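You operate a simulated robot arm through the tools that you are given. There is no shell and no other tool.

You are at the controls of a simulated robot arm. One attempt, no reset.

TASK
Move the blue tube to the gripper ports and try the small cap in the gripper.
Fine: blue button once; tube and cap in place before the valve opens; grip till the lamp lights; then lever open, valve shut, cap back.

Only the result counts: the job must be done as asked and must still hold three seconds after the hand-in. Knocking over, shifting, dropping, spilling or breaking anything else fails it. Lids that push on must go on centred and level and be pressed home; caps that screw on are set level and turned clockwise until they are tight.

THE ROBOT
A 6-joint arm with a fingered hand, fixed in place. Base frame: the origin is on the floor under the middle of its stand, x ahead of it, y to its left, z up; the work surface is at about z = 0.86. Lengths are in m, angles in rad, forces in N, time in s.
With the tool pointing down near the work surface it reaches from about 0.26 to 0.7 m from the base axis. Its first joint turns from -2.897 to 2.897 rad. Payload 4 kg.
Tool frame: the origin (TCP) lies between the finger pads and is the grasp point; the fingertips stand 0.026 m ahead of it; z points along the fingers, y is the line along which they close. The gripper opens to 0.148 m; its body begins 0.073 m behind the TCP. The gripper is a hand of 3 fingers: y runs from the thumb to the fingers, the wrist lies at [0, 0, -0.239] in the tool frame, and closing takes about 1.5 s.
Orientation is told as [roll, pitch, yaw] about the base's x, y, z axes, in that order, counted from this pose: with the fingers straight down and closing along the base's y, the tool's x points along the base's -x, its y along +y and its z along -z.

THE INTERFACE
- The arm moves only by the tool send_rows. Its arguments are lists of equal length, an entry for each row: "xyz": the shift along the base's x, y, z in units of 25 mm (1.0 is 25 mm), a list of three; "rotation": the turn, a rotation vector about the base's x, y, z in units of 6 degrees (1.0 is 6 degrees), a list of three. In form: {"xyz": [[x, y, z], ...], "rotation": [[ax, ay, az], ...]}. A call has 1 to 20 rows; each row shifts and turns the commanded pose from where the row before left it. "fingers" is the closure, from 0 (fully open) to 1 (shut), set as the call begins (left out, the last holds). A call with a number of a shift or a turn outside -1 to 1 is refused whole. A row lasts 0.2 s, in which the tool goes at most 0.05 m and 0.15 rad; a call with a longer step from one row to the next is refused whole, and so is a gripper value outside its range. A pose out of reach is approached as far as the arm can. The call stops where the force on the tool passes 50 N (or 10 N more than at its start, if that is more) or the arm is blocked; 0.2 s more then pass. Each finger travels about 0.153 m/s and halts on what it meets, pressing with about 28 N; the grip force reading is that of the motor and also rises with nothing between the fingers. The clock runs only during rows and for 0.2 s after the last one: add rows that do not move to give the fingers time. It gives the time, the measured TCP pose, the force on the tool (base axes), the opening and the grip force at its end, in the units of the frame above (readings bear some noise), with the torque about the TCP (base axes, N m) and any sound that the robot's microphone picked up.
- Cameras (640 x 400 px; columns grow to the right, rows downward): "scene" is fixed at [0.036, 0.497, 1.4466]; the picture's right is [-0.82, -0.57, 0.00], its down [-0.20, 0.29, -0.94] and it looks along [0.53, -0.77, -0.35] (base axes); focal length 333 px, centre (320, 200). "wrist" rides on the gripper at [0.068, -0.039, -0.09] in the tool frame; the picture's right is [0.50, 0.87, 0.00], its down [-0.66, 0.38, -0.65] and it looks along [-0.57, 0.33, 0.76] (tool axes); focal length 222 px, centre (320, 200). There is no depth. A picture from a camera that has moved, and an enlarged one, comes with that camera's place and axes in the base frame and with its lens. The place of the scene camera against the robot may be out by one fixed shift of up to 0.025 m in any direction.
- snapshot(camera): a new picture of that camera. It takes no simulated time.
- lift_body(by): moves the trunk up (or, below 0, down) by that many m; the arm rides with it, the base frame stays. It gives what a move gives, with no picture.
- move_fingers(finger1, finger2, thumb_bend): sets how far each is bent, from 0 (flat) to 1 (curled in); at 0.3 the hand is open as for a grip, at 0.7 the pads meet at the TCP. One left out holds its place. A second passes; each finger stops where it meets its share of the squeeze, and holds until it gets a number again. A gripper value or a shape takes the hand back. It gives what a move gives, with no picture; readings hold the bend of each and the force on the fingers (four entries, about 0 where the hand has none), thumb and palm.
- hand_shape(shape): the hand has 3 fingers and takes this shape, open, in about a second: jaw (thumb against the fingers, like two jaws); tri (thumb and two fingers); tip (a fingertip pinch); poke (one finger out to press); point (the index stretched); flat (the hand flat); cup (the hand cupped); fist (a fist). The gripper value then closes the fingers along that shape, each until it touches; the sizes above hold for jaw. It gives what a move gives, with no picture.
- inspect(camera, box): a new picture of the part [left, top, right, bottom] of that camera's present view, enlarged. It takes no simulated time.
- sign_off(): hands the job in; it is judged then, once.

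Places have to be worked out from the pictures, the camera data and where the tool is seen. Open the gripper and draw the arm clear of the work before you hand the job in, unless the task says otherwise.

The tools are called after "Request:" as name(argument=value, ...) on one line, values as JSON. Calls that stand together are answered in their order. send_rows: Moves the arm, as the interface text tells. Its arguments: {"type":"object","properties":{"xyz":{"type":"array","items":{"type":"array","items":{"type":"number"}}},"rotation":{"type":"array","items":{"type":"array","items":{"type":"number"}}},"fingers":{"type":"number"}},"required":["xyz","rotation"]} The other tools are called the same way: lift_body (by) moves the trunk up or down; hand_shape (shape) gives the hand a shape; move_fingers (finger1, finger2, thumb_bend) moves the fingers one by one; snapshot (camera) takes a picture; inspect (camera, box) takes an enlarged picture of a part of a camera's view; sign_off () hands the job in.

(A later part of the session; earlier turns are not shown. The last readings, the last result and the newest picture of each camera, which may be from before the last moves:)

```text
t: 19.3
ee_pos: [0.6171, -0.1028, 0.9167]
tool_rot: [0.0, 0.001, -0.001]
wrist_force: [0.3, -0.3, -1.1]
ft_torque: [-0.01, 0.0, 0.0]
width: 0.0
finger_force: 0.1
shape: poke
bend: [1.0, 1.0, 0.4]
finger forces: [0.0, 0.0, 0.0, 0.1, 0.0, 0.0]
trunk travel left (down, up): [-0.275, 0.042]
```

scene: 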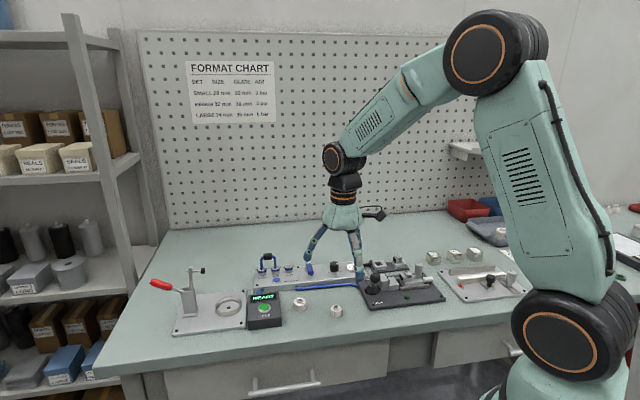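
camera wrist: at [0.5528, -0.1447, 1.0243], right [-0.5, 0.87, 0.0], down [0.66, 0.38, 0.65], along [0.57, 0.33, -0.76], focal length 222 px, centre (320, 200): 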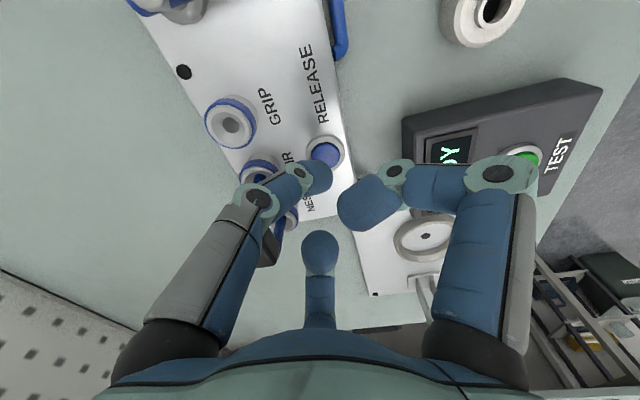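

No contact force yet; I continue down in small steps.

Request:
send_rows(xyz=[[0, 0, -0.08], [0, 0, -0.08], [0, 0, 0]], rotation=[[0, 0, 0], [0, 0, 0], [0, 0, 0]])

Request:
inspect(camera="scene", box=[256, 250, 304, 290])

```text
t: 20.1
ee_pos: [0.6174, -0.1016, 0.9134]
tool_rot: [-0.001, 0.001, 0.002]
wrist_force: [0.7, -1.5, 6.5]
ft_torque: [-0.05, -0.03, 0.02]
width: 0.0
finger_force: 0.0
shape: poke
bend: [1.0, 1.0, 0.4]
finger forces: [0.0, 0.1, 0.1, 0.1, 5.4, 0.0]
trunk travel left (down, up): [-0.275, 0.042]
heard: click
```

```text
10.00 times, centred on (280, 270) of scene
camera zoom: at [0.036, 0.497, 1.4466], right [-0.82, -0.57, 0.0], down [-0.2, 0.29, -0.94], along [0.53, -0.77, -0.35], focal length 3331 px, centre (720, -500)
```

zoom: 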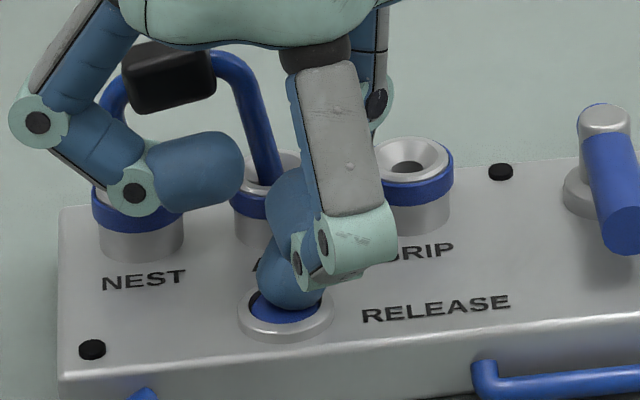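

Click heard, so the button fired once; the tube now looks loose and leaning in its sockets. I lift straight up slowly and look.

Request:
send_rows(xyz=[[0, 0, 0.2], [0, 0, 0.3], [0, 0, 0.4], [0, 0, 0]], rotation=[[0, 0, 0], [0, 0, 0], [0, 0, 0], [0, 0, 0]])

Request:
inspect(camera="scene", box=[246, 240, 310, 280])

Request:
snapshot(camera="wrist")

```text
t: 21.1
ee_pos: [0.6172, -0.1006, 0.9365]
tool_rot: [0.0, 0.0, 0.001]
wrist_force: [0.0, -0.1, 0.4]
ft_torque: [0.03, 0.03, 0.0]
width: 0.0001
finger_force: 0.0
shape: poke
bend: [1.0, 1.0, 0.4]
finger forces: [0.1, 0.1, 0.1, 0.1, 0.0, 0.1]
trunk travel left (down, up): [-0.275, 0.042]
```

```text
10.00 times, centred on (278, 260) of scene
camera zoom: at [0.036, 0.497, 1.4466], right [-0.82, -0.57, 0.0], down [-0.2, 0.29, -0.94], along [0.53, -0.77, -0.35], focal length 3331 px, centre (740, -400)
```

zoom: 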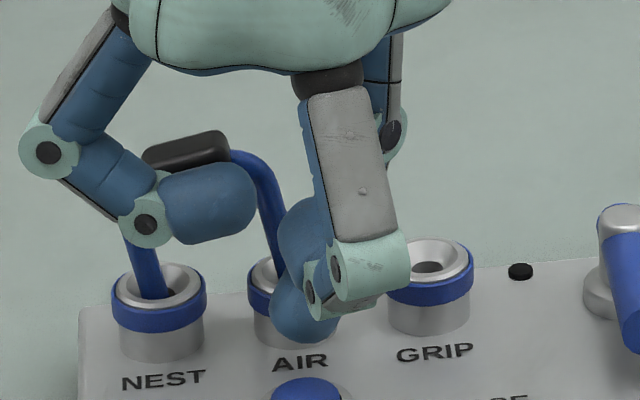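

```text
taken
camera wrist: at [0.5514, -0.1408, 1.0261], right [-0.5, 0.87, 0.0], down [0.66, 0.38, 0.65], along [0.57, 0.33, -0.76], focal length 222 px, centre (320, 200)
```

wrist: 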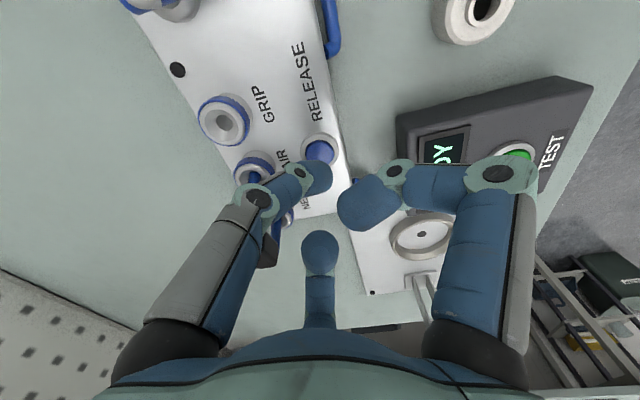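

The tube is unlocked and leaning. I raise the hand clear to see it unobstructed.

Request:
send_rows(xyz=[[0, 0, 0.5], [0, 0, 1], [0, 0, 1], [0, 0, 1], [0, 0, 1], [0, 0, 0]], rotation=[[0, 0, 0], [0, 0, 0], [0, 0, 0], [0, 0, 0], [0, 0, 0], [0, 0, 0]])

Request:
inspect(camera="scene", box=[246, 240, 310, 280])

Request:
snapshot(camera="wrist")

```text
t: 22.5
ee_pos: [0.6164, -0.0998, 1.0498]
tool_rot: [-0.001, 0.0, -0.001]
wrist_force: [0.2, 0.0, 0.0]
ft_torque: [-0.01, -0.01, -0.01]
width: 0.0
finger_force: 0.0
shape: poke
bend: [1.0, 1.0, 0.4]
finger forces: [0.0, 0.0, 0.0, 0.0, 0.0, 0.1]
trunk travel left (down, up): [-0.275, 0.042]
```

```text
10.00 times, centred on (278, 260) of scene
camera zoom: at [0.036, 0.497, 1.4466], right [-0.82, -0.57, 0.0], down [-0.2, 0.29, -0.94], along [0.53, -0.77, -0.35], focal length 3331 px, centre (740, -400)
```

zoom: 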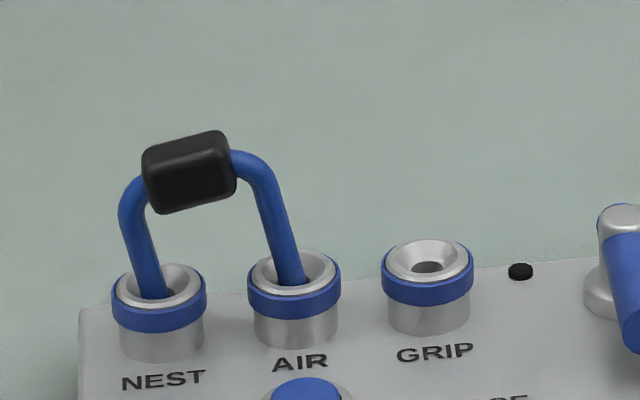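

```text
taken
camera wrist: at [0.5495, -0.1413, 1.1407], right [-0.5, 0.87, 0.0], down [0.66, 0.38, 0.65], along [0.57, 0.33, -0.76], focal length 222 px, centre (320, 200)
```

wrist: 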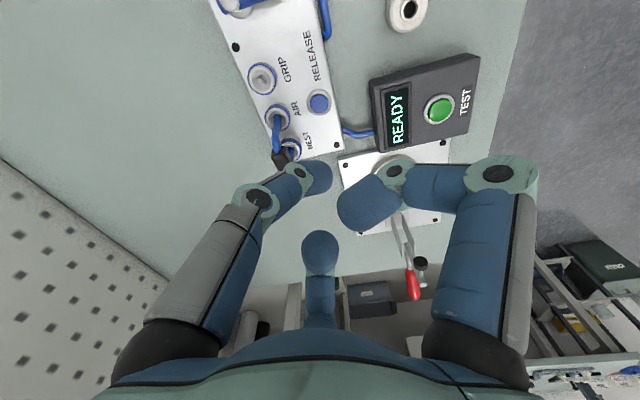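

The button press released the tube; it now leans about 13° toward the NEST side and is still in its sockets. I open to jaw, turn the hand 45° to match the panel, and hover above the tube's black block to look.

Request:
hand_shape(shape="jaw")

Request:
send_rows(xyz=[[0.25, -0.115, 0], [0.25, -0.115, 0], [0.25, -0.115, 0], [0.25, -0.115, 0], [0.25, -0.115, 0], [0.25, -0.115, 0], [0.25, -0.115, 0], [0.25, -0.115, 0], [0, 0, 0], [0, 0, 0]], rotation=[[0, 0, 0.93], [0, 0, 0.93], [0, 0, 0.93], [0, 0, 0.93], [0, 0, 0.93], [0, 0, 0.93], [0, 0, 0.93], [0, 0, 0.93], [0, 0, 0], [0, 0, 0]])

Request:
snapshot(camera="wrist")

Request:
snapshot(camera="scene")

```text
t: 23.4
ee_pos: [0.6153, -0.0998, 1.0496]
tool_rot: [-0.001, 0.0, 0.0]
wrist_force: [-0.2, 0.5, 0.0]
ft_torque: [0.0, 0.0, 0.0]
width: 0.1479
finger_force: 0.0
shape: jaw
bend: [0.3, 0.3, 0.3]
finger forces: [0.1, 0.0, 0.0, 0.0, 0.0, 0.0]
trunk travel left (down, up): [-0.275, 0.042]
```

```text
t: 25.6
ee_pos: [0.6657, -0.1233, 1.0466]
tool_rot: [0.0, 0.001, 0.781]
wrist_force: [0.3, 0.9, -0.1]
ft_torque: [0.01, 0.0, 0.01]
width: 0.1477
finger_force: 0.1
shape: jaw
bend: [0.3, 0.3, 0.3]
finger forces: [0.1, 0.1, 0.0, 0.1, 0.1, 0.1]
trunk travel left (down, up): [-0.275, 0.042]
```

```text
taken
camera wrist: at [0.6466, -0.2003, 1.1379], right [-0.96, 0.26, 0.0], down [0.2, 0.73, 0.65], along [0.17, 0.63, -0.76], focal length 222 px, centre (320, 200)
```

wrist: 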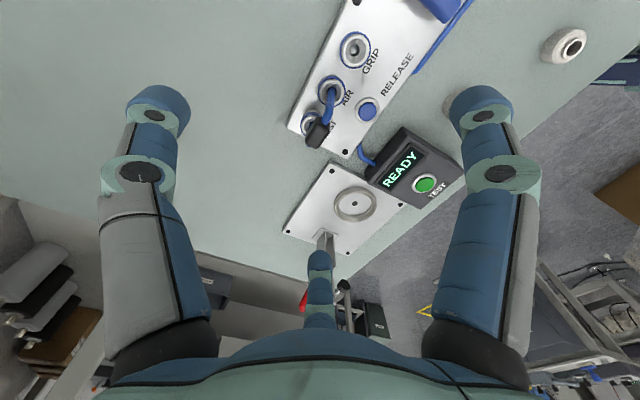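

```text
taken
```

scene: 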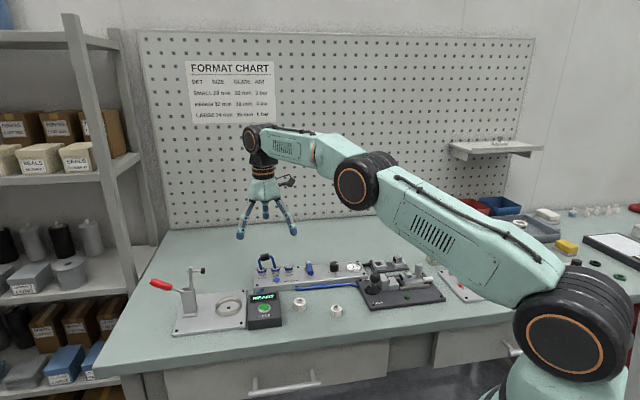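

The camera now sees the tube from behind, between the fingers. I zoom on it to locate the block and its lean.

Request:
inspect(camera="wrist", box=[280, 65, 392, 165])

Request:
inspect(camera="wrist", box=[296, 70, 344, 150])

Request:
inspect(camera="scene", box=[246, 240, 310, 280])

```text
4.00 times, centred on (336, 115) of wrist
camera zoom: at [0.6466, -0.2003, 1.1379], right [-0.96, 0.26, 0.0], down [0.2, 0.73, 0.65], along [0.17, 0.63, -0.76], focal length 888 px, centre (256, 540)
```

zoom: 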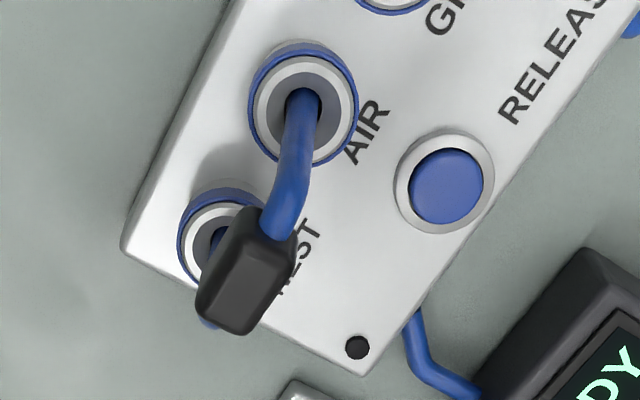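

```text
5.00 times, centred on (320, 110) of wrist
camera zoom: at [0.6466, -0.2003, 1.1379], right [-0.96, 0.26, 0.0], down [0.2, 0.73, 0.65], along [0.17, 0.63, -0.76], focal length 1111 px, centre (320, 650)
```

zoom: 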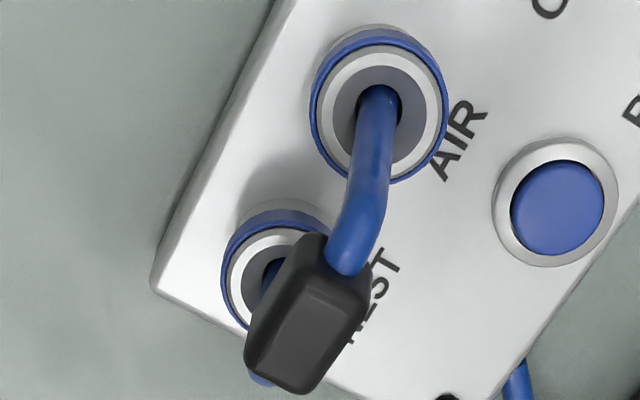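

```text
10.00 times, centred on (278, 260) of scene
camera zoom: at [0.036, 0.497, 1.4466], right [-0.82, -0.57, 0.0], down [-0.2, 0.29, -0.94], along [0.53, -0.77, -0.35], focal length 3331 px, centre (740, -400)
```

zoom: 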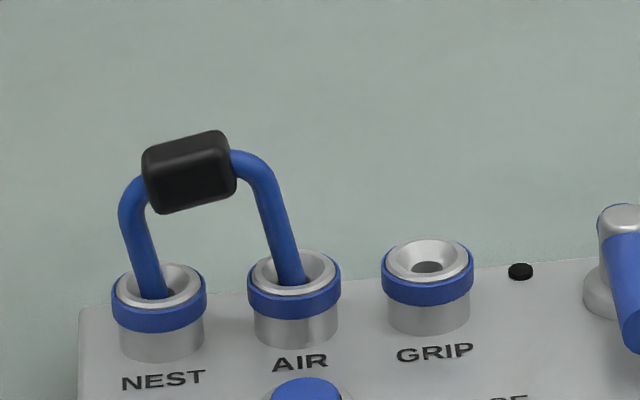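

The block centre triangulates to about (0.674, -0.116, 0.935), leaning ~13° along the port row with no front-back lean. I tilt the hand the same way about the panel's front axis and check whether the arm reaches it.

Request:
send_rows(xyz=[[0, 0, 0], [0, 0, 0], [0, 0, 0], [0, 0, 0]], rotation=[[-0.5, 0.5, 0], [-0.5, 0.5, 0], [-0.5, 0.5, 0], [0, 0, 0]], fingers=0.45)

Request:
snapshot(camera="wrist")

Request:
snapshot(camera="scene")

```text
t: 26.6
ee_pos: [0.6398, -0.1189, 1.0423]
tool_rot: [-0.001, 0.224, 0.778]
wrist_force: [-0.7, -0.1, -0.3]
ft_torque: [0.01, -0.02, -0.01]
width: 0.0815
finger_force: 0.0
shape: jaw
bend: [0.34, 0.34, 0.7]
finger forces: [0.1, 0.1, 0.0, 0.1, 0.0, 0.0]
out of reach, approached as far as the arm can: row 1, 2
trunk travel left (down, up): [-0.275, 0.042]
```

```text
taken
camera wrist: at [0.6368, -0.1805, 1.1458], right [-0.96, 0.27, 0.11], down [0.29, 0.82, 0.49], along [0.05, 0.5, -0.86], focal length 222 px, centre (320, 200)
```

wrist: 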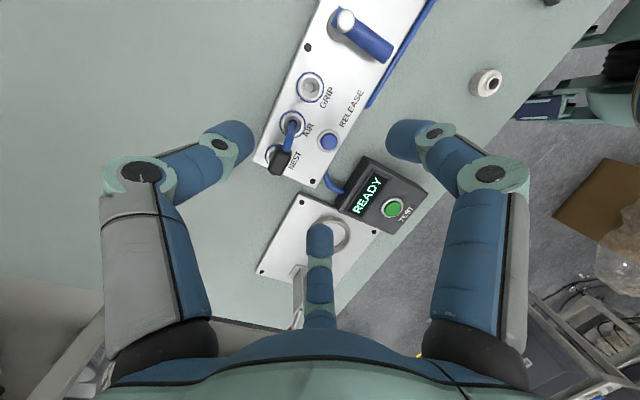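

```text
taken
```

scene: 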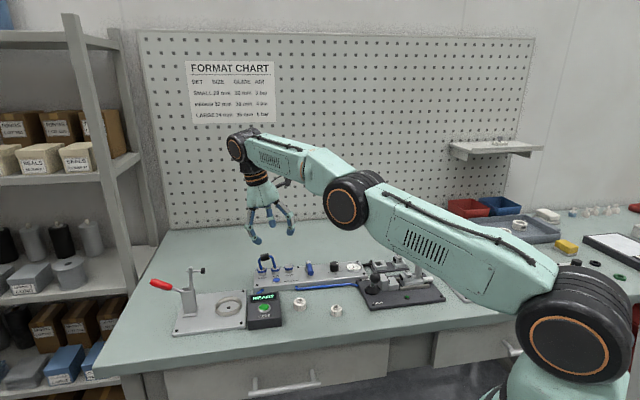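

That tilt is out of reach so far out. I turn the hand back to vertical; I'll grip the tube as it leans and straighten it later by leaning the hand inward, which is reachable.

Request:
send_rows(xyz=[[0, 0, 0], [0, 0, 0], [0, 0, 0], [0, 0, 0]], rotation=[[0.5, -0.5, 0], [0.5, -0.5, 0], [0.5, -0.5, 0], [0, 0, 0]], fingers=0.4)

Request:
snapshot(camera="wrist")

```text
t: 27.6
ee_pos: [0.6445, -0.121, 1.0436]
tool_rot: [0.0, 0.001, 0.779]
wrist_force: [-0.7, -0.3, 0.4]
ft_torque: [-0.01, 0.01, 0.02]
width: 0.0884
finger_force: 0.0
shape: jaw
bend: [0.32, 0.32, 0.7]
finger forces: [0.0, 0.0, 0.0, 0.1, 0.1, 0.0]
trunk travel left (down, up): [-0.275, 0.042]
```

```text
taken
camera wrist: at [0.6251, -0.1966, 1.1334], right [-0.96, 0.27, 0.0], down [0.2, 0.73, 0.65], along [0.17, 0.63, -0.76], focal length 222 px, centre (320, 200)
```

wrist: 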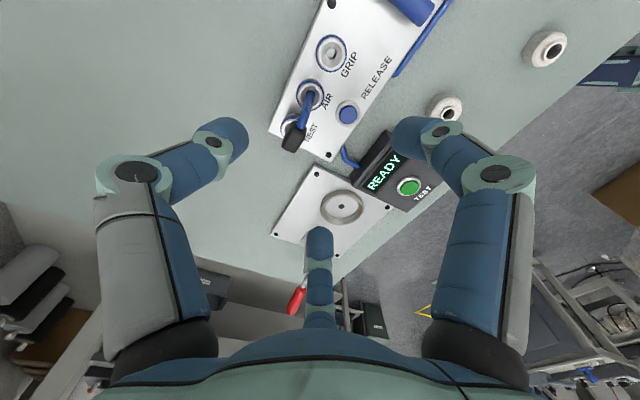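

The hand is vertical again at (0.6445, -0.121). I go down to z≈0.99 (tips still above the block) and then move over the block.

Request:
send_rows(xyz=[[0, 0, -1], [0, 0, -1], [0.55, 0.08, 0], [0.55, 0.08, 0], [0, 0, 0]], rotation=[[0, 0, 0], [0, 0, 0], [0, 0, 0], [0, 0, 0], [0, 0, 0]])

Request:
snapshot(camera="wrist")

Request:
inspect(camera="scene", box=[230, 210, 326, 290])

```text
t: 28.8
ee_pos: [0.6718, -0.1162, 0.9919]
tool_rot: [0.0, 0.001, 0.779]
wrist_force: [0.0, -0.1, 0.0]
ft_torque: [0.02, 0.04, 0.0]
width: 0.0882
finger_force: 0.1
shape: jaw
bend: [0.32, 0.32, 0.7]
finger forces: [0.1, 0.0, 0.0, 0.0, 0.0, 0.0]
trunk travel left (down, up): [-0.275, 0.042]
```

```text
taken
camera wrist: at [0.6529, -0.1932, 1.0829], right [-0.96, 0.26, 0.0], down [0.2, 0.73, 0.65], along [0.17, 0.63, -0.76], focal length 222 px, centre (320, 200)
```

wrist: 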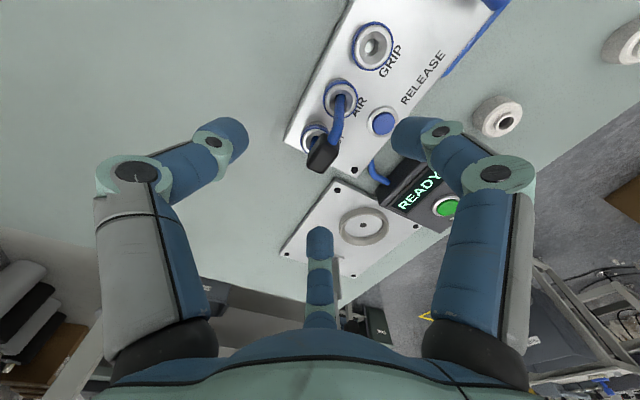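

```text
5.00 times, centred on (278, 250) of scene
camera zoom: at [0.036, 0.497, 1.4466], right [-0.82, -0.57, 0.0], down [-0.2, 0.29, -0.94], along [0.53, -0.77, -0.35], focal length 1666 px, centre (530, -50)
```

zoom: 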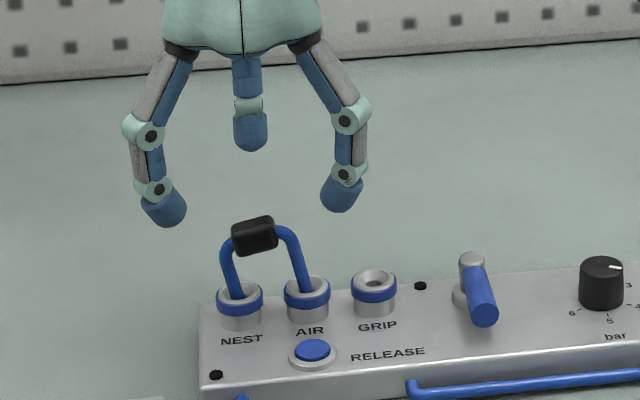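

Hand and block line up in both views within about 3 mm. I trim and lower so the finger contact level meets the block.

Request:
send_rows(xyz=[[0.04, 0.12, -0.6], [0, 0, -0.6], [0, 0, -0.5], [0, 0, 0]], rotation=[[0, 0, 0], [0, 0, 0], [0, 0, 0], [0, 0, 0]])

Request:
inspect(camera="wrist", box=[200, 100, 440, 250])

Request:
inspect(camera="scene", box=[230, 220, 326, 290])

```text
t: 29.8
ee_pos: [0.673, -0.1154, 0.9492]
tool_rot: [0.0, 0.001, 0.778]
wrist_force: [0.5, -0.1, 1.0]
ft_torque: [0.0, -0.01, 0.0]
width: 0.0884
finger_force: 0.1
shape: jaw
bend: [0.32, 0.32, 0.7]
finger forces: [0.0, 0.0, 0.0, 0.0, 0.0, 0.0]
trunk travel left (down, up): [-0.275, 0.042]
```

```text
2.67 times, centred on (320, 175) of wrist
camera zoom: at [0.6537, -0.191, 1.0397], right [-0.96, 0.26, 0.0], down [0.2, 0.73, 0.65], along [0.17, 0.63, -0.76], focal length 592 px, centre (320, 267)
```

zoom: 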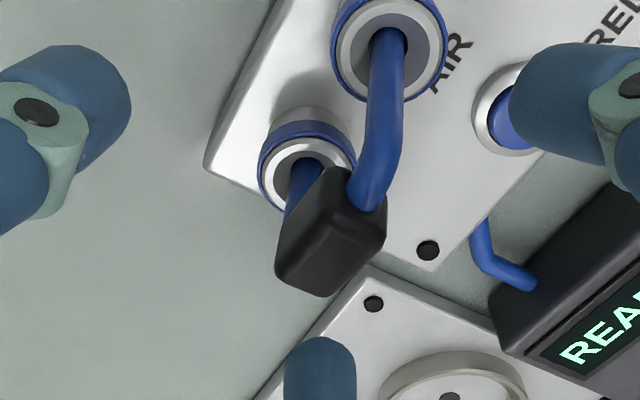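

```text
5.71 times, centred on (278, 255) of scene
camera zoom: at [0.036, 0.497, 1.4466], right [-0.82, -0.57, 0.0], down [-0.2, 0.29, -0.94], along [0.53, -0.77, -0.35], focal length 1904 px, centre (560, -114)
```

zoom: 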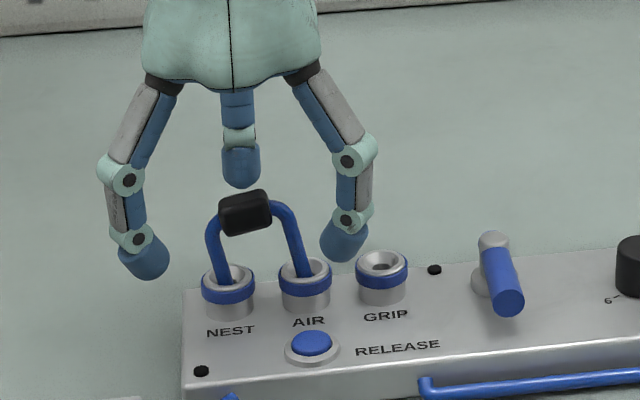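

The block sits centred between the three fingers at the right height. I close the hand on it.

Request:
send_rows(xyz=[[0, 0, 0], [0, 0, 0], [0, 0, 0], [0, 0, 0], [0, 0, 0], [0, 0, 0], [0, 0, 0], [0, 0, 0]], rotation=[[0, 0, 0], [0, 0, 0], [0, 0, 0], [0, 0, 0], [0, 0, 0], [0, 0, 0], [0, 0, 0], [0, 0, 0]], fingers=1.0)

Request:
inspect(camera="wrist", box=[200, 100, 440, 250])

Request:
inspect(camera="scene", box=[230, 220, 326, 290])

```text
t: 31.6
ee_pos: [0.6737, -0.1148, 0.9491]
tool_rot: [-0.001, 0.001, 0.779]
wrist_force: [2.6, 0.2, 1.0]
ft_torque: [0.05, -0.16, 0.0]
width: 0.017
finger_force: 28.4
shape: jaw
bend: [0.76, 0.75, 0.7]
finger forces: [23.2, 27.5, 0.0, 0.1, 26.9, 0.0]
trunk travel left (down, up): [-0.275, 0.042]
```

```text
2.67 times, centred on (320, 175) of wrist
camera zoom: at [0.6542, -0.1909, 1.0405], right [-0.96, 0.26, 0.0], down [0.2, 0.73, 0.65], along [0.17, 0.63, -0.76], focal length 592 px, centre (320, 267)
```

zoom: 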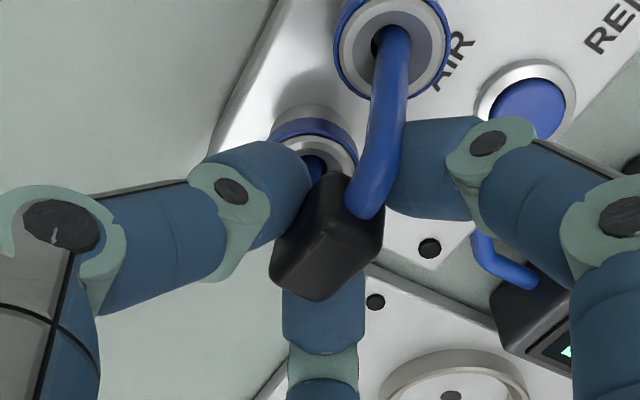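

```text
5.71 times, centred on (278, 255) of scene
camera zoom: at [0.036, 0.497, 1.4466], right [-0.82, -0.57, 0.0], down [-0.2, 0.29, -0.94], along [0.53, -0.77, -0.35], focal length 1904 px, centre (560, -114)
```

zoom: 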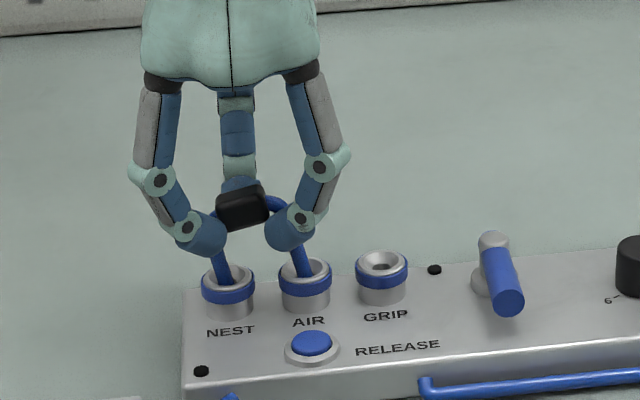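

All three fingers hold with ~25 N each. I pull up gently along the leaning leg direction.

Request:
send_rows(xyz=[[0.02, 0.02, 0.15], [0.02, 0.02, 0.2], [0.02, 0.02, 0.2], [0, 0, 0.2], [0, 0, 0.2], [0, 0, 0]], rotation=[[0, 0, 0], [0, 0, 0], [0, 0, 0], [0, 0, 0], [0, 0, 0], [0, 0, 0]])

Request:
inspect(camera="scene", box=[230, 220, 326, 290])

Request:
inspect(camera="wrist", box=[200, 100, 440, 250])

```text
t: 33.0
ee_pos: [0.6741, -0.112, 0.9742]
tool_rot: [0.0, 0.003, 0.778]
wrist_force: [-0.8, 0.0, -0.4]
ft_torque: [-0.01, 0.0, -0.01]
width: 0.0144
finger_force: 28.2
shape: jaw
bend: [0.78, 0.76, 0.72]
finger forces: [14.5, 27.6, 0.0, 0.0, 22.5, 0.0]
trunk travel left (down, up): [-0.275, 0.042]
```

```text
5.71 times, centred on (278, 255) of scene
camera zoom: at [0.036, 0.497, 1.4466], right [-0.82, -0.57, 0.0], down [-0.2, 0.29, -0.94], along [0.53, -0.77, -0.35], focal length 1904 px, centre (560, -114)
```

zoom: 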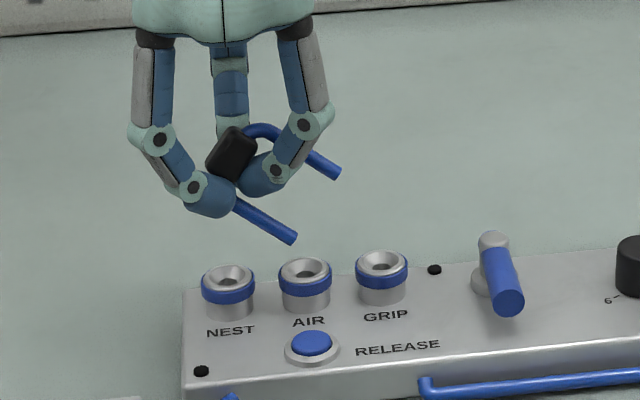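

```text
2.67 times, centred on (320, 175) of wrist
camera zoom: at [0.6548, -0.1885, 1.0646], right [-0.96, 0.27, 0.0], down [0.2, 0.73, 0.65], along [0.17, 0.63, -0.76], focal length 592 px, centre (320, 267)
```

zoom: 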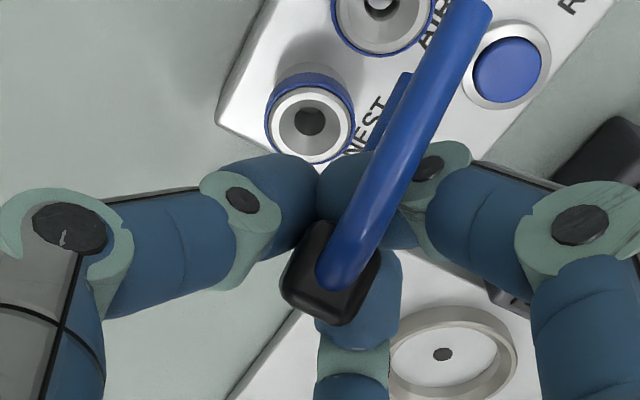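

The tube came out but swivelled in the grip as it left the sockets; its legs now point well off vertical. I look closely at how it is held before deciding.

Request:
inspect(camera="scene", box=[244, 230, 300, 270])

Request:
inspect(camera="wrist", box=[280, 90, 400, 230])

```text
10.00 times, centred on (272, 250) of scene
camera zoom: at [0.036, 0.497, 1.4466], right [-0.82, -0.57, 0.0], down [-0.2, 0.29, -0.94], along [0.53, -0.77, -0.35], focal length 3331 px, centre (800, -300)
```

zoom: 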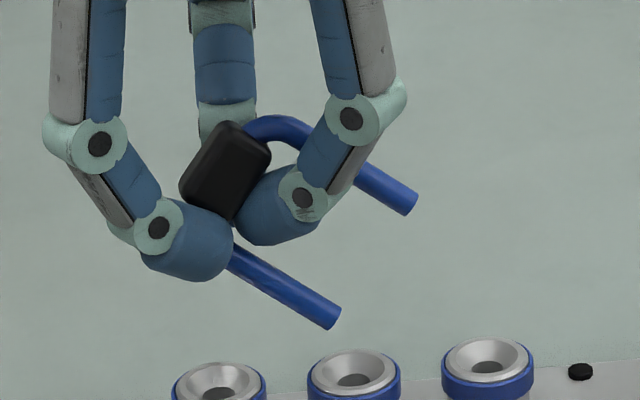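

```text
2.86 times, centred on (340, 160) of wrist
camera zoom: at [0.6548, -0.1885, 1.0646], right [-0.96, 0.27, 0.0], down [0.2, 0.73, 0.65], along [0.17, 0.63, -0.76], focal length 635 px, centre (263, 314)
```

zoom: 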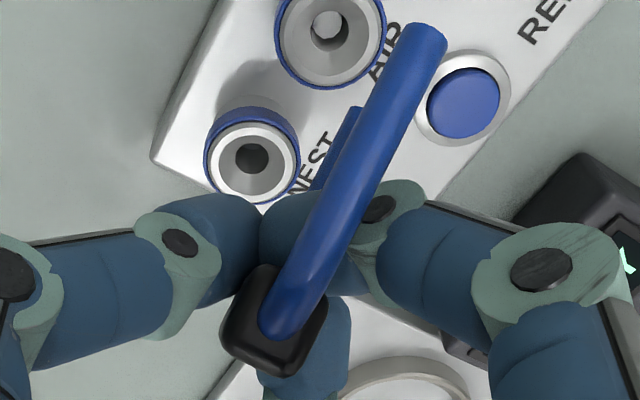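

The hand's grip is firm (forces 14–28 N), so I'll keep it: lift a bit toward the AIR–GRIP midpoint and lean the hand inward about the panel's front axis to bring the legs upright, checking halfway.

Request:
send_rows(xyz=[[-0.2, -0.2, 1], [-0.4, -0.4, 1], [-0.4, -0.4, 1], [-0.4, -0.4, 0], [0, 0, 0], [0, 0, 0], [0, 0, 0], [0, 0, 0], [0, 0, 0], [0, 0, 0]], rotation=[[0, 0, 0], [0, 0, 0], [0, 0, 0], [0, 0, 0], [0.5, -0.5, 0], [0.5, -0.5, 0], [0.5, -0.5, 0], [0.5, -0.5, 0], [0.5, -0.5, 0], [0, 0, 0]])

Request:
inspect(camera="scene", box=[230, 180, 342, 280])

Request:
snapshot(camera="wrist")

```text
t: 35.2
ee_pos: [0.6391, -0.1467, 1.0482]
tool_rot: [0.003, -0.371, 0.778]
wrist_force: [-0.9, -0.9, 0.6]
ft_torque: [0.01, 0.04, 0.01]
width: 0.0138
finger_force: 27.7
shape: jaw
bend: [0.79, 0.76, 0.72]
finger forces: [0.1, 22.5, 0.0, 0.0, 0.0, 0.1]
trunk travel left (down, up): [-0.275, 0.042]
```

```text
4.00 times, centred on (286, 230) of scene
camera zoom: at [0.036, 0.497, 1.4466], right [-0.82, -0.57, 0.0], down [-0.2, 0.29, -0.94], along [0.53, -0.77, -0.35], focal length 1332 px, centre (456, 80)
```

zoom: 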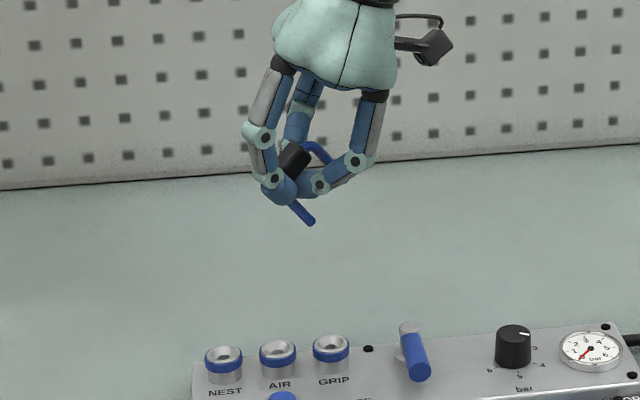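

```text
taken
camera wrist: at [0.5995, -0.2438, 1.1093], right [-0.94, 0.29, -0.18], down [0.0, 0.53, 0.85], along [0.34, 0.8, -0.5], focal length 222 px, centre (320, 200)
```

wrist: 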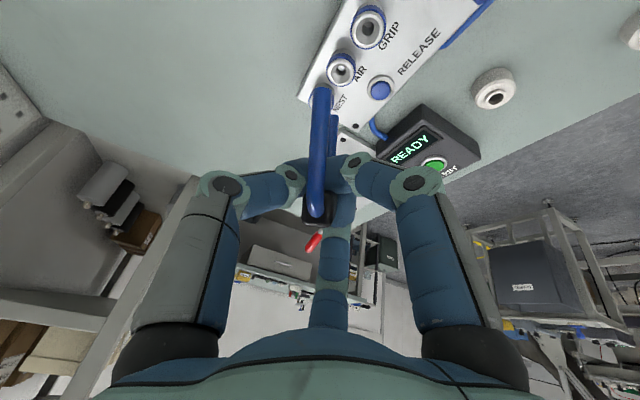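

Force readings show only one finger loaded now, so the hold may be precarious. I look closely before any further motion.

Request:
inspect(camera="scene", box=[280, 205, 328, 240])

Request:
inspect(camera="wrist", box=[260, 70, 400, 240])

```text
11.43 times, centred on (304, 222) of scene
camera zoom: at [0.036, 0.497, 1.4466], right [-0.82, -0.57, 0.0], down [-0.2, 0.29, -0.94], along [0.53, -0.77, -0.35], focal length 3807 px, centre (503, -57)
```

zoom: 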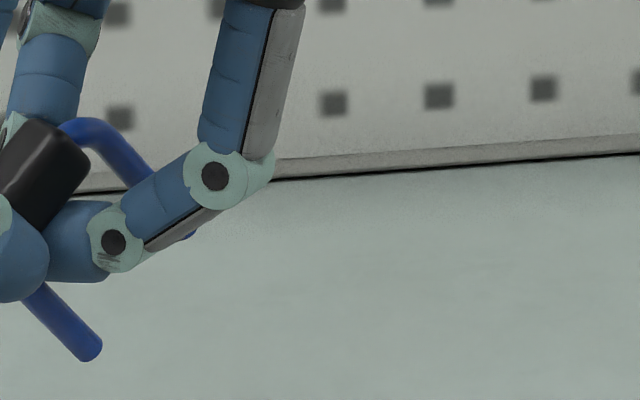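

```text
2.35 times, centred on (330, 155) of wrist
camera zoom: at [0.5995, -0.2438, 1.1093], right [-0.94, 0.29, -0.18], down [0.0, 0.53, 0.85], along [0.34, 0.8, -0.5], focal length 523 px, centre (296, 306)
```

zoom: 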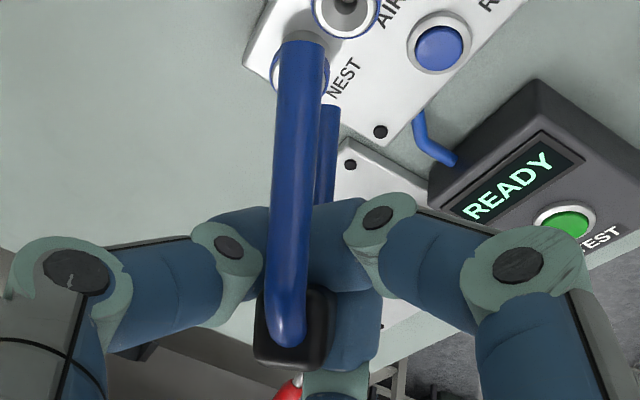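

The tube is pinched between the thumb and the far finger with the legs about 45° off vertical. I continue leaning the hand slowly to bring the legs down, watching the hold.

Request:
send_rows(xyz=[[0, 0, 0], [0, 0, 0], [0, 0, 0], [0, 0, 0], [0, 0, 0], [0, 0, 0]], rotation=[[0.35, -0.35, 0], [0.35, -0.35, 0], [0.35, -0.35, 0], [0.35, -0.35, 0], [0.35, -0.35, 0], [0, 0, 0]])

Request:
inspect(camera="scene", box=[250, 190, 346, 260])

Request:
inspect(camera="wrist", box=[240, 70, 400, 240])

```text
t: 36.6
ee_pos: [0.6768, -0.1389, 1.0721]
tool_rot: [0.012, -0.622, 0.768]
wrist_force: [-0.9, 0.5, -0.3]
ft_torque: [0.01, -0.02, 0.03]
width: 0.0137
finger_force: 28.2
shape: jaw
bend: [0.79, 0.76, 0.72]
finger forces: [0.0, 22.1, 0.0, 0.0, 0.0, 0.0]
out of reach, approached as far as the arm can: row 3, 4, 5
trunk travel left (down, up): [-0.275, 0.042]
```

```text
5.71 times, centred on (298, 225) of scene
camera zoom: at [0.036, 0.497, 1.4466], right [-0.82, -0.57, 0.0], down [-0.2, 0.29, -0.94], along [0.53, -0.77, -0.35], focal length 1904 px, centre (446, 57)
```

zoom: 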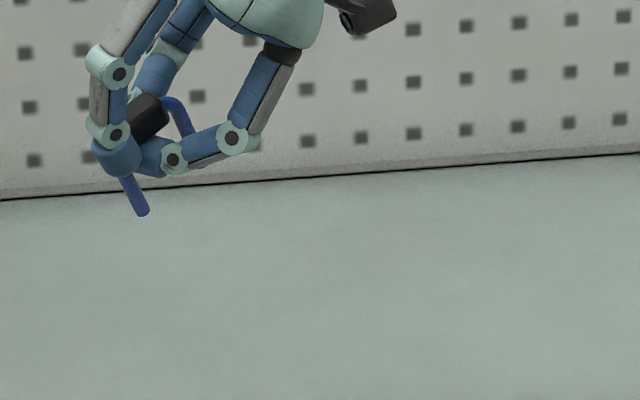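

```text
2.35 times, centred on (320, 155) of wrist
camera zoom: at [0.6299, -0.2435, 1.1063], right [-0.9, 0.34, -0.28], down [-0.15, 0.37, 0.92], along [0.41, 0.87, -0.28], focal length 523 px, centre (320, 306)
```

zoom: 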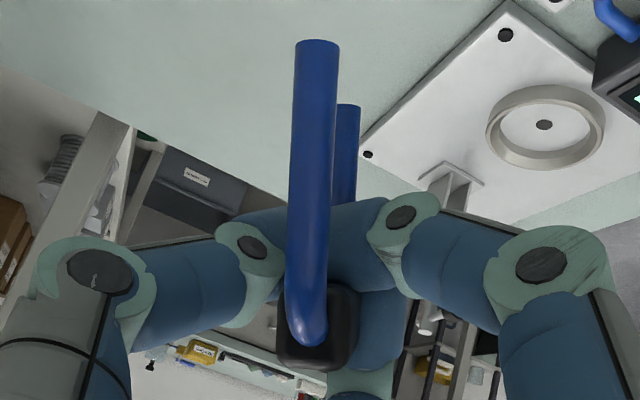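

The lean is limited here: the arm drifted to (0.677, -0.139, 1.072), though the tube now hangs only ~26° off vertical with the block right at the TCP. I try coming lower over the AIR port with this lean to see whether the arm follows there.

Request:
send_rows(xyz=[[-0.1, 0.05, -0.4], [-0.1, 0.05, -0.4], [-0.1, 0.05, -0.4], [-0.1, 0.05, -0.4], [-0.1, 0.05, -0.4], [0, 0, 0]], rotation=[[0, 0, 0], [0, 0, 0], [0, 0, 0], [0, 0, 0], [0, 0, 0], [0, 0, 0]])

Request:
inspect(camera="scene", box=[230, 200, 342, 280])

Request:
snapshot(camera="scene")

```text
t: 38.0
ee_pos: [0.6969, -0.1286, 1.0382]
tool_rot: [0.011, -0.624, 0.773]
wrist_force: [0.2, 0.7, -0.7]
ft_torque: [0.01, -0.01, -0.01]
width: 0.0137
finger_force: 28.5
shape: jaw
bend: [0.79, 0.76, 0.72]
finger forces: [0.0, 22.2, 0.0, 0.0, 0.1, 0.0]
out of reach, approached as far as the arm can: row 1, 2, 3, 4, 5
trunk travel left (down, up): [-0.275, 0.042]
```

```text
5.00 times, centred on (286, 240) of scene
camera zoom: at [0.036, 0.497, 1.4466], right [-0.82, -0.57, 0.0], down [-0.2, 0.29, -0.94], along [0.53, -0.77, -0.35], focal length 1666 px, centre (490, 0)
```

zoom: 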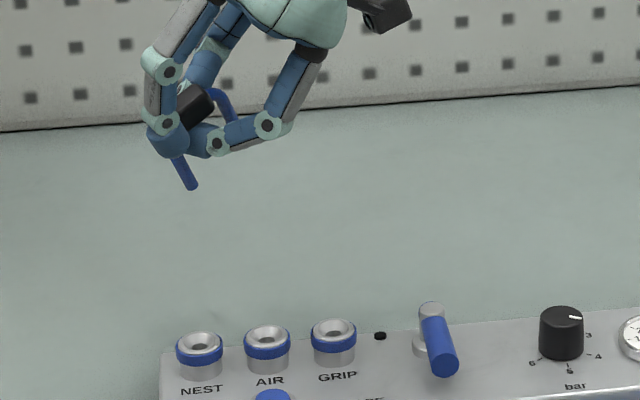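

```text
taken
```

scene: 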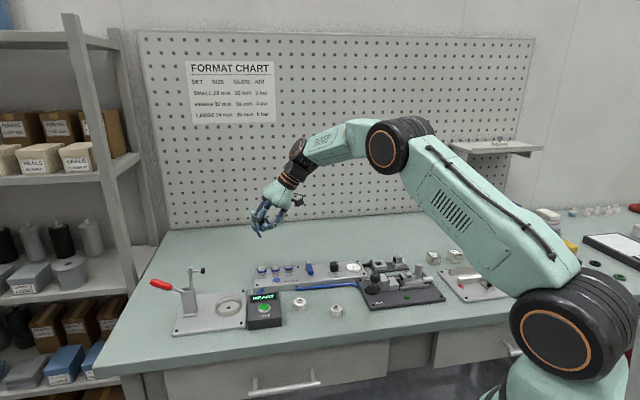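

At this lean the arm is at a wrist limit and drifts outward. Lowering the trunk should flatten the forearm and free the wrist; I first undo part of the lean and raise the hand for room.

Request:
send_rows(xyz=[[-0.2, -0.05, 0.3], [-0.2, -0.05, 0.3], [-0.2, -0.05, 0.3], [-0.2, -0.05, 0.3], [-0.2, -0.05, 0.3], [-0.2, -0.1, 0.3], [-0.2, -0.1, 0.3], [-0.2, -0.1, 0.3], [0, 0, 0]], rotation=[[-0.35, 0.35, 0], [-0.35, 0.35, 0], [-0.35, 0.35, 0], [-0.35, 0.35, 0], [-0.35, 0.35, 0], [0, 0, 0], [0, 0, 0], [0, 0, 0], [0, 0, 0]])

Request:
inspect(camera="scene", box=[230, 180, 342, 260])

```text
t: 40.0
ee_pos: [0.6551, -0.1413, 1.097]
tool_rot: [0.004, -0.37, 0.778]
wrist_force: [-0.6, 0.3, 0.0]
ft_torque: [0.02, 0.01, -0.04]
width: 0.0133
finger_force: 27.1
shape: jaw
bend: [0.79, 0.76, 0.72]
finger forces: [0.1, 22.2, 0.1, 0.0, 0.1, 0.0]
trunk travel left (down, up): [-0.275, 0.042]
```

```text
5.00 times, centred on (286, 220) of scene
camera zoom: at [0.036, 0.497, 1.4466], right [-0.82, -0.57, 0.0], down [-0.2, 0.29, -0.94], along [0.53, -0.77, -0.35], focal length 1666 px, centre (490, 100)
```

zoom: 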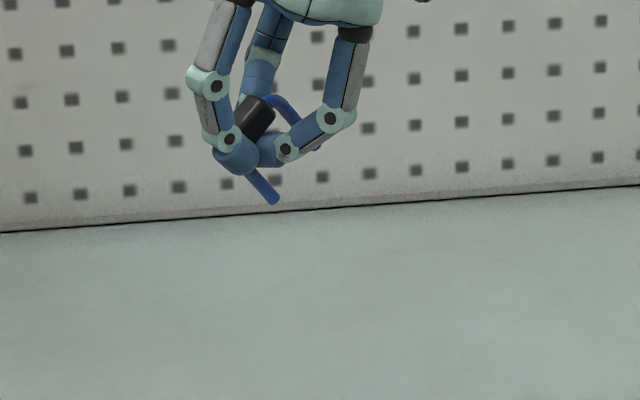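

The hold is unchanged. Now I lower the trunk 8 cm and then raise the hand back with the arm.

Request:
lift_body(by=-0.08)

Request:
send_rows(xyz=[[0, 0, 0.8], [0, 0, 0.8], [0, 0, 0.8], [0, 0, 0.8], [0, 0, 0]], rotation=[[0, 0, 0], [0, 0, 0], [0, 0, 0], [0, 0, 0], [0, 0, 0]])

Request:
lift_body(by=-0.08)

```text
t: 41.2
ee_pos: [0.6549, -0.1426, 1.0189]
tool_rot: [0.005, -0.369, 0.778]
wrist_force: [-1.1, -0.7, -0.9]
ft_torque: [-0.01, 0.0, -0.01]
width: 0.0134
finger_force: 27.9
shape: jaw
bend: [0.79, 0.76, 0.72]
finger forces: [0.0, 22.2, 0.1, 0.0, 0.0, 0.0]
trunk travel left (down, up): [-0.195, 0.122]
```

```text
t: 42.4
ee_pos: [0.6547, -0.1414, 1.0974]
tool_rot: [0.004, -0.371, 0.778]
wrist_force: [0.0, 0.8, -0.5]
ft_torque: [0.03, 0.0, 0.02]
width: 0.0132
finger_force: 27.9
shape: jaw
bend: [0.79, 0.76, 0.72]
finger forces: [0.1, 22.3, 0.0, 0.0, 0.2, 0.1]
trunk travel left (down, up): [-0.195, 0.122]
```

```text
t: 43.5
ee_pos: [0.6548, -0.1418, 1.0173]
tool_rot: [0.003, -0.372, 0.778]
wrist_force: [0.2, -0.2, 0.2]
ft_torque: [0.0, 0.03, 0.04]
width: 0.0134
finger_force: 28.0
shape: jaw
bend: [0.79, 0.76, 0.72]
finger forces: [0.0, 22.3, 0.0, 0.0, 0.3, 0.0]
trunk travel left (down, up): [-0.115, 0.202]
```

Trunk is 16 cm lower and the tube is held steady. I raise a little and lean the hand further in small steps to see if the reach is now free.

Request:
send_rows(xyz=[[-0.1, -0.1, 0.4], [-0.1, -0.1, 0.4], [0, 0, 0], [0, 0, 0], [0, 0, 0], [0, 0, 0], [0, 0, 0], [0, 0, 0]], rotation=[[0, 0, 0], [0, 0, 0], [0.35, -0.35, 0], [0.35, -0.35, 0], [0.35, -0.35, 0], [0.35, -0.35, 0], [0.35, -0.35, 0], [0, 0, 0]])

Request:
inspect(camera="scene", box=[230, 190, 342, 270])

Request:
snapshot(camera="scene")

```text
t: 45.3
ee_pos: [0.6491, -0.1461, 1.0368]
tool_rot: [0.005, -0.629, 0.78]
wrist_force: [1.0, 0.2, -0.7]
ft_torque: [-0.02, -0.02, -0.01]
width: 0.013
finger_force: 27.8
shape: jaw
bend: [0.79, 0.76, 0.72]
finger forces: [0.0, 22.3, 0.0, 0.0, 0.5, 0.0]
trunk travel left (down, up): [-0.115, 0.202]
```

```text
5.00 times, centred on (286, 230) of scene
camera zoom: at [0.036, 0.497, 1.4466], right [-0.82, -0.57, 0.0], down [-0.2, 0.29, -0.94], along [0.53, -0.77, -0.35], focal length 1666 px, centre (490, 50)
```

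zoom: 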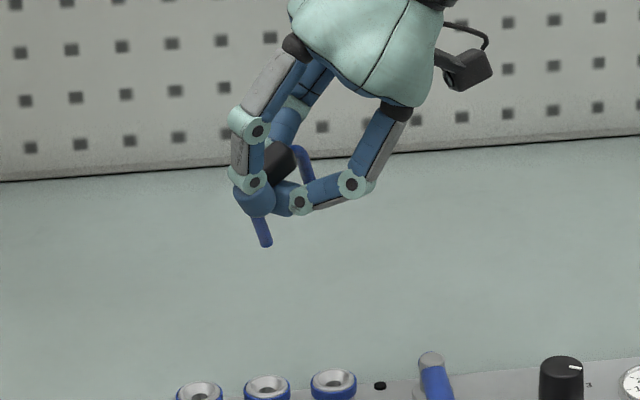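

```text
taken
```

scene: 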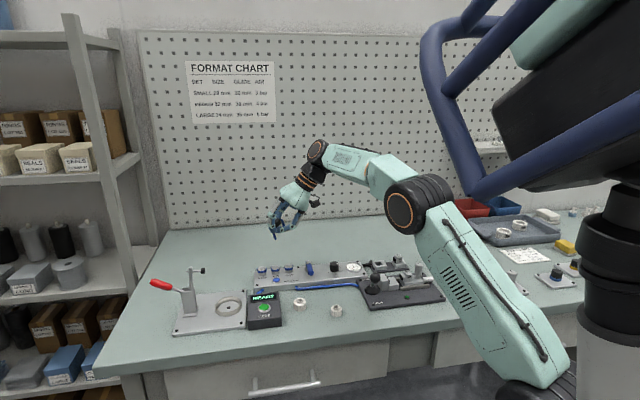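

The lean of 36° is now reached without drift and the legs hang only ~20° off vertical. I lean another ~15°.

Request:
send_rows(xyz=[[0, 0, 0], [0, 0, 0], [0, 0, 0], [0, 0, 0], [0, 0, 0]], rotation=[[0.45, -0.45, 0], [0.45, -0.45, 0], [0.45, -0.45, 0], [0.45, -0.45, 0], [0, 0, 0]])

Request:
inspect(camera="scene", box=[230, 200, 326, 260])

Request:
snapshot(camera="wrist")

```text
t: 46.5
ee_pos: [0.6754, -0.1481, 1.0583]
tool_rot: [0.013, -0.893, 0.771]
wrist_force: [0.0, 0.1, 0.1]
ft_torque: [0.02, 0.0, 0.0]
width: 0.013
finger_force: 28.2
shape: jaw
bend: [0.79, 0.76, 0.72]
finger forces: [0.0, 22.2, 0.0, 0.1, 0.6, 0.0]
out of reach, approached as far as the arm can: row 3, 4
trunk travel left (down, up): [-0.115, 0.202]
```

```text
6.67 times, centred on (278, 230) of scene
camera zoom: at [0.036, 0.497, 1.4466], right [-0.82, -0.57, 0.0], down [-0.2, 0.29, -0.94], along [0.53, -0.77, -0.35], focal length 2221 px, centre (600, 0)
```

zoom: 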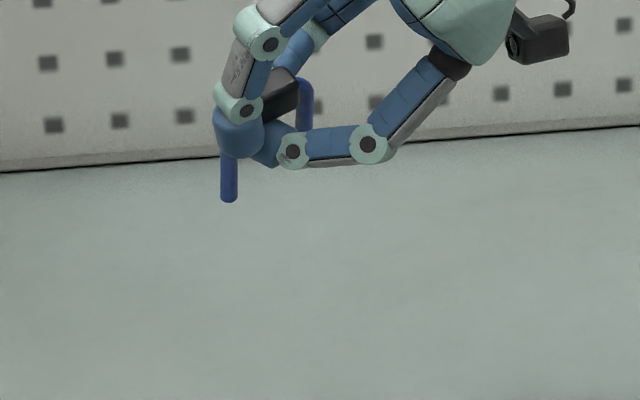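

```text
taken
camera wrist: at [0.6251, -0.2572, 1.0619], right [-0.83, 0.4, -0.38], down [-0.33, 0.19, 0.92], along [0.44, 0.9, -0.03], focal length 222 px, centre (320, 200)
```

wrist: 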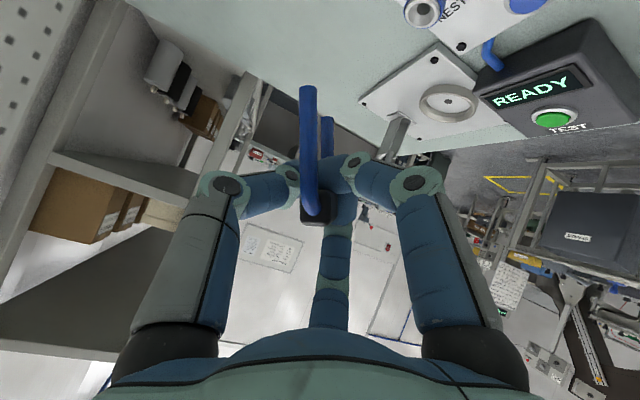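

At 51° lean the legs hang vertical, but the arm is at its limit. I back the lean off slightly, raise the hand, and lower the trunk almost fully to regain reach near the ports.

Request:
send_rows(xyz=[[-0.25, 0, 0.45], [-0.25, 0, 0.45], [-0.2, 0.04, 0.45], [-0.2, 0.04, 0.45], [0, 0, 0]], rotation=[[-0.45, 0.45, 0], [-0.45, 0.45, 0], [0, 0, 0], [0, 0, 0], [0, 0, 0]])

Request:
lift_body(by=-0.11)

Request:
inspect(camera="scene", box=[230, 210, 326, 280])

Request:
snapshot(camera="scene")

```text
t: 47.7
ee_pos: [0.6525, -0.1472, 1.1025]
tool_rot: [0.008, -0.762, 0.776]
wrist_force: [0.5, 0.0, -0.2]
ft_torque: [0.01, 0.03, -0.01]
width: 0.013
finger_force: 28.1
shape: jaw
bend: [0.79, 0.76, 0.72]
finger forces: [0.0, 25.6, 0.1, 0.0, 0.7, 0.0]
trunk travel left (down, up): [-0.115, 0.202]
```

```text
t: 49.2
ee_pos: [0.6537, -0.1464, 0.9926]
tool_rot: [0.007, -0.764, 0.776]
wrist_force: [0.4, -0.1, -1.5]
ft_torque: [-0.02, -0.01, -0.03]
width: 0.0131
finger_force: 28.6
shape: jaw
bend: [0.79, 0.76, 0.72]
finger forces: [0.0, 25.8, 0.0, 0.0, 0.7, 0.1]
trunk travel left (down, up): [-0.005, 0.312]
```

```text
5.71 times, centred on (278, 245) of scene
camera zoom: at [0.036, 0.497, 1.4466], right [-0.82, -0.57, 0.0], down [-0.2, 0.29, -0.94], along [0.53, -0.77, -0.35], focal length 1904 px, centre (560, -57)
```

zoom: 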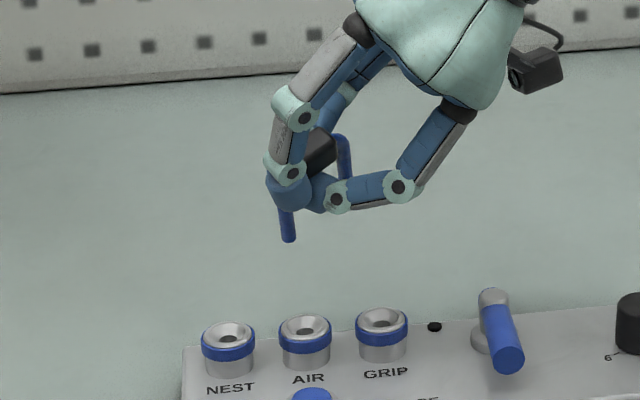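

```text
taken
```

scene: 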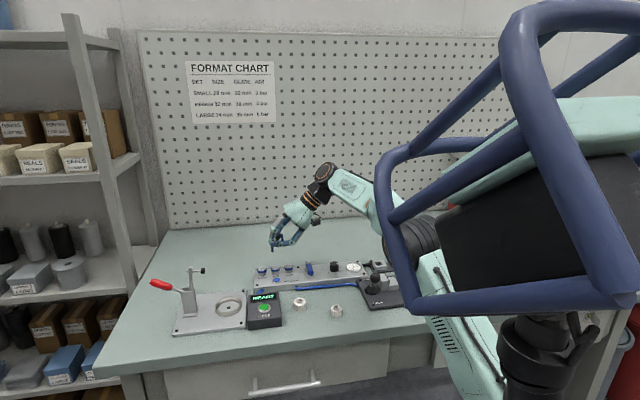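

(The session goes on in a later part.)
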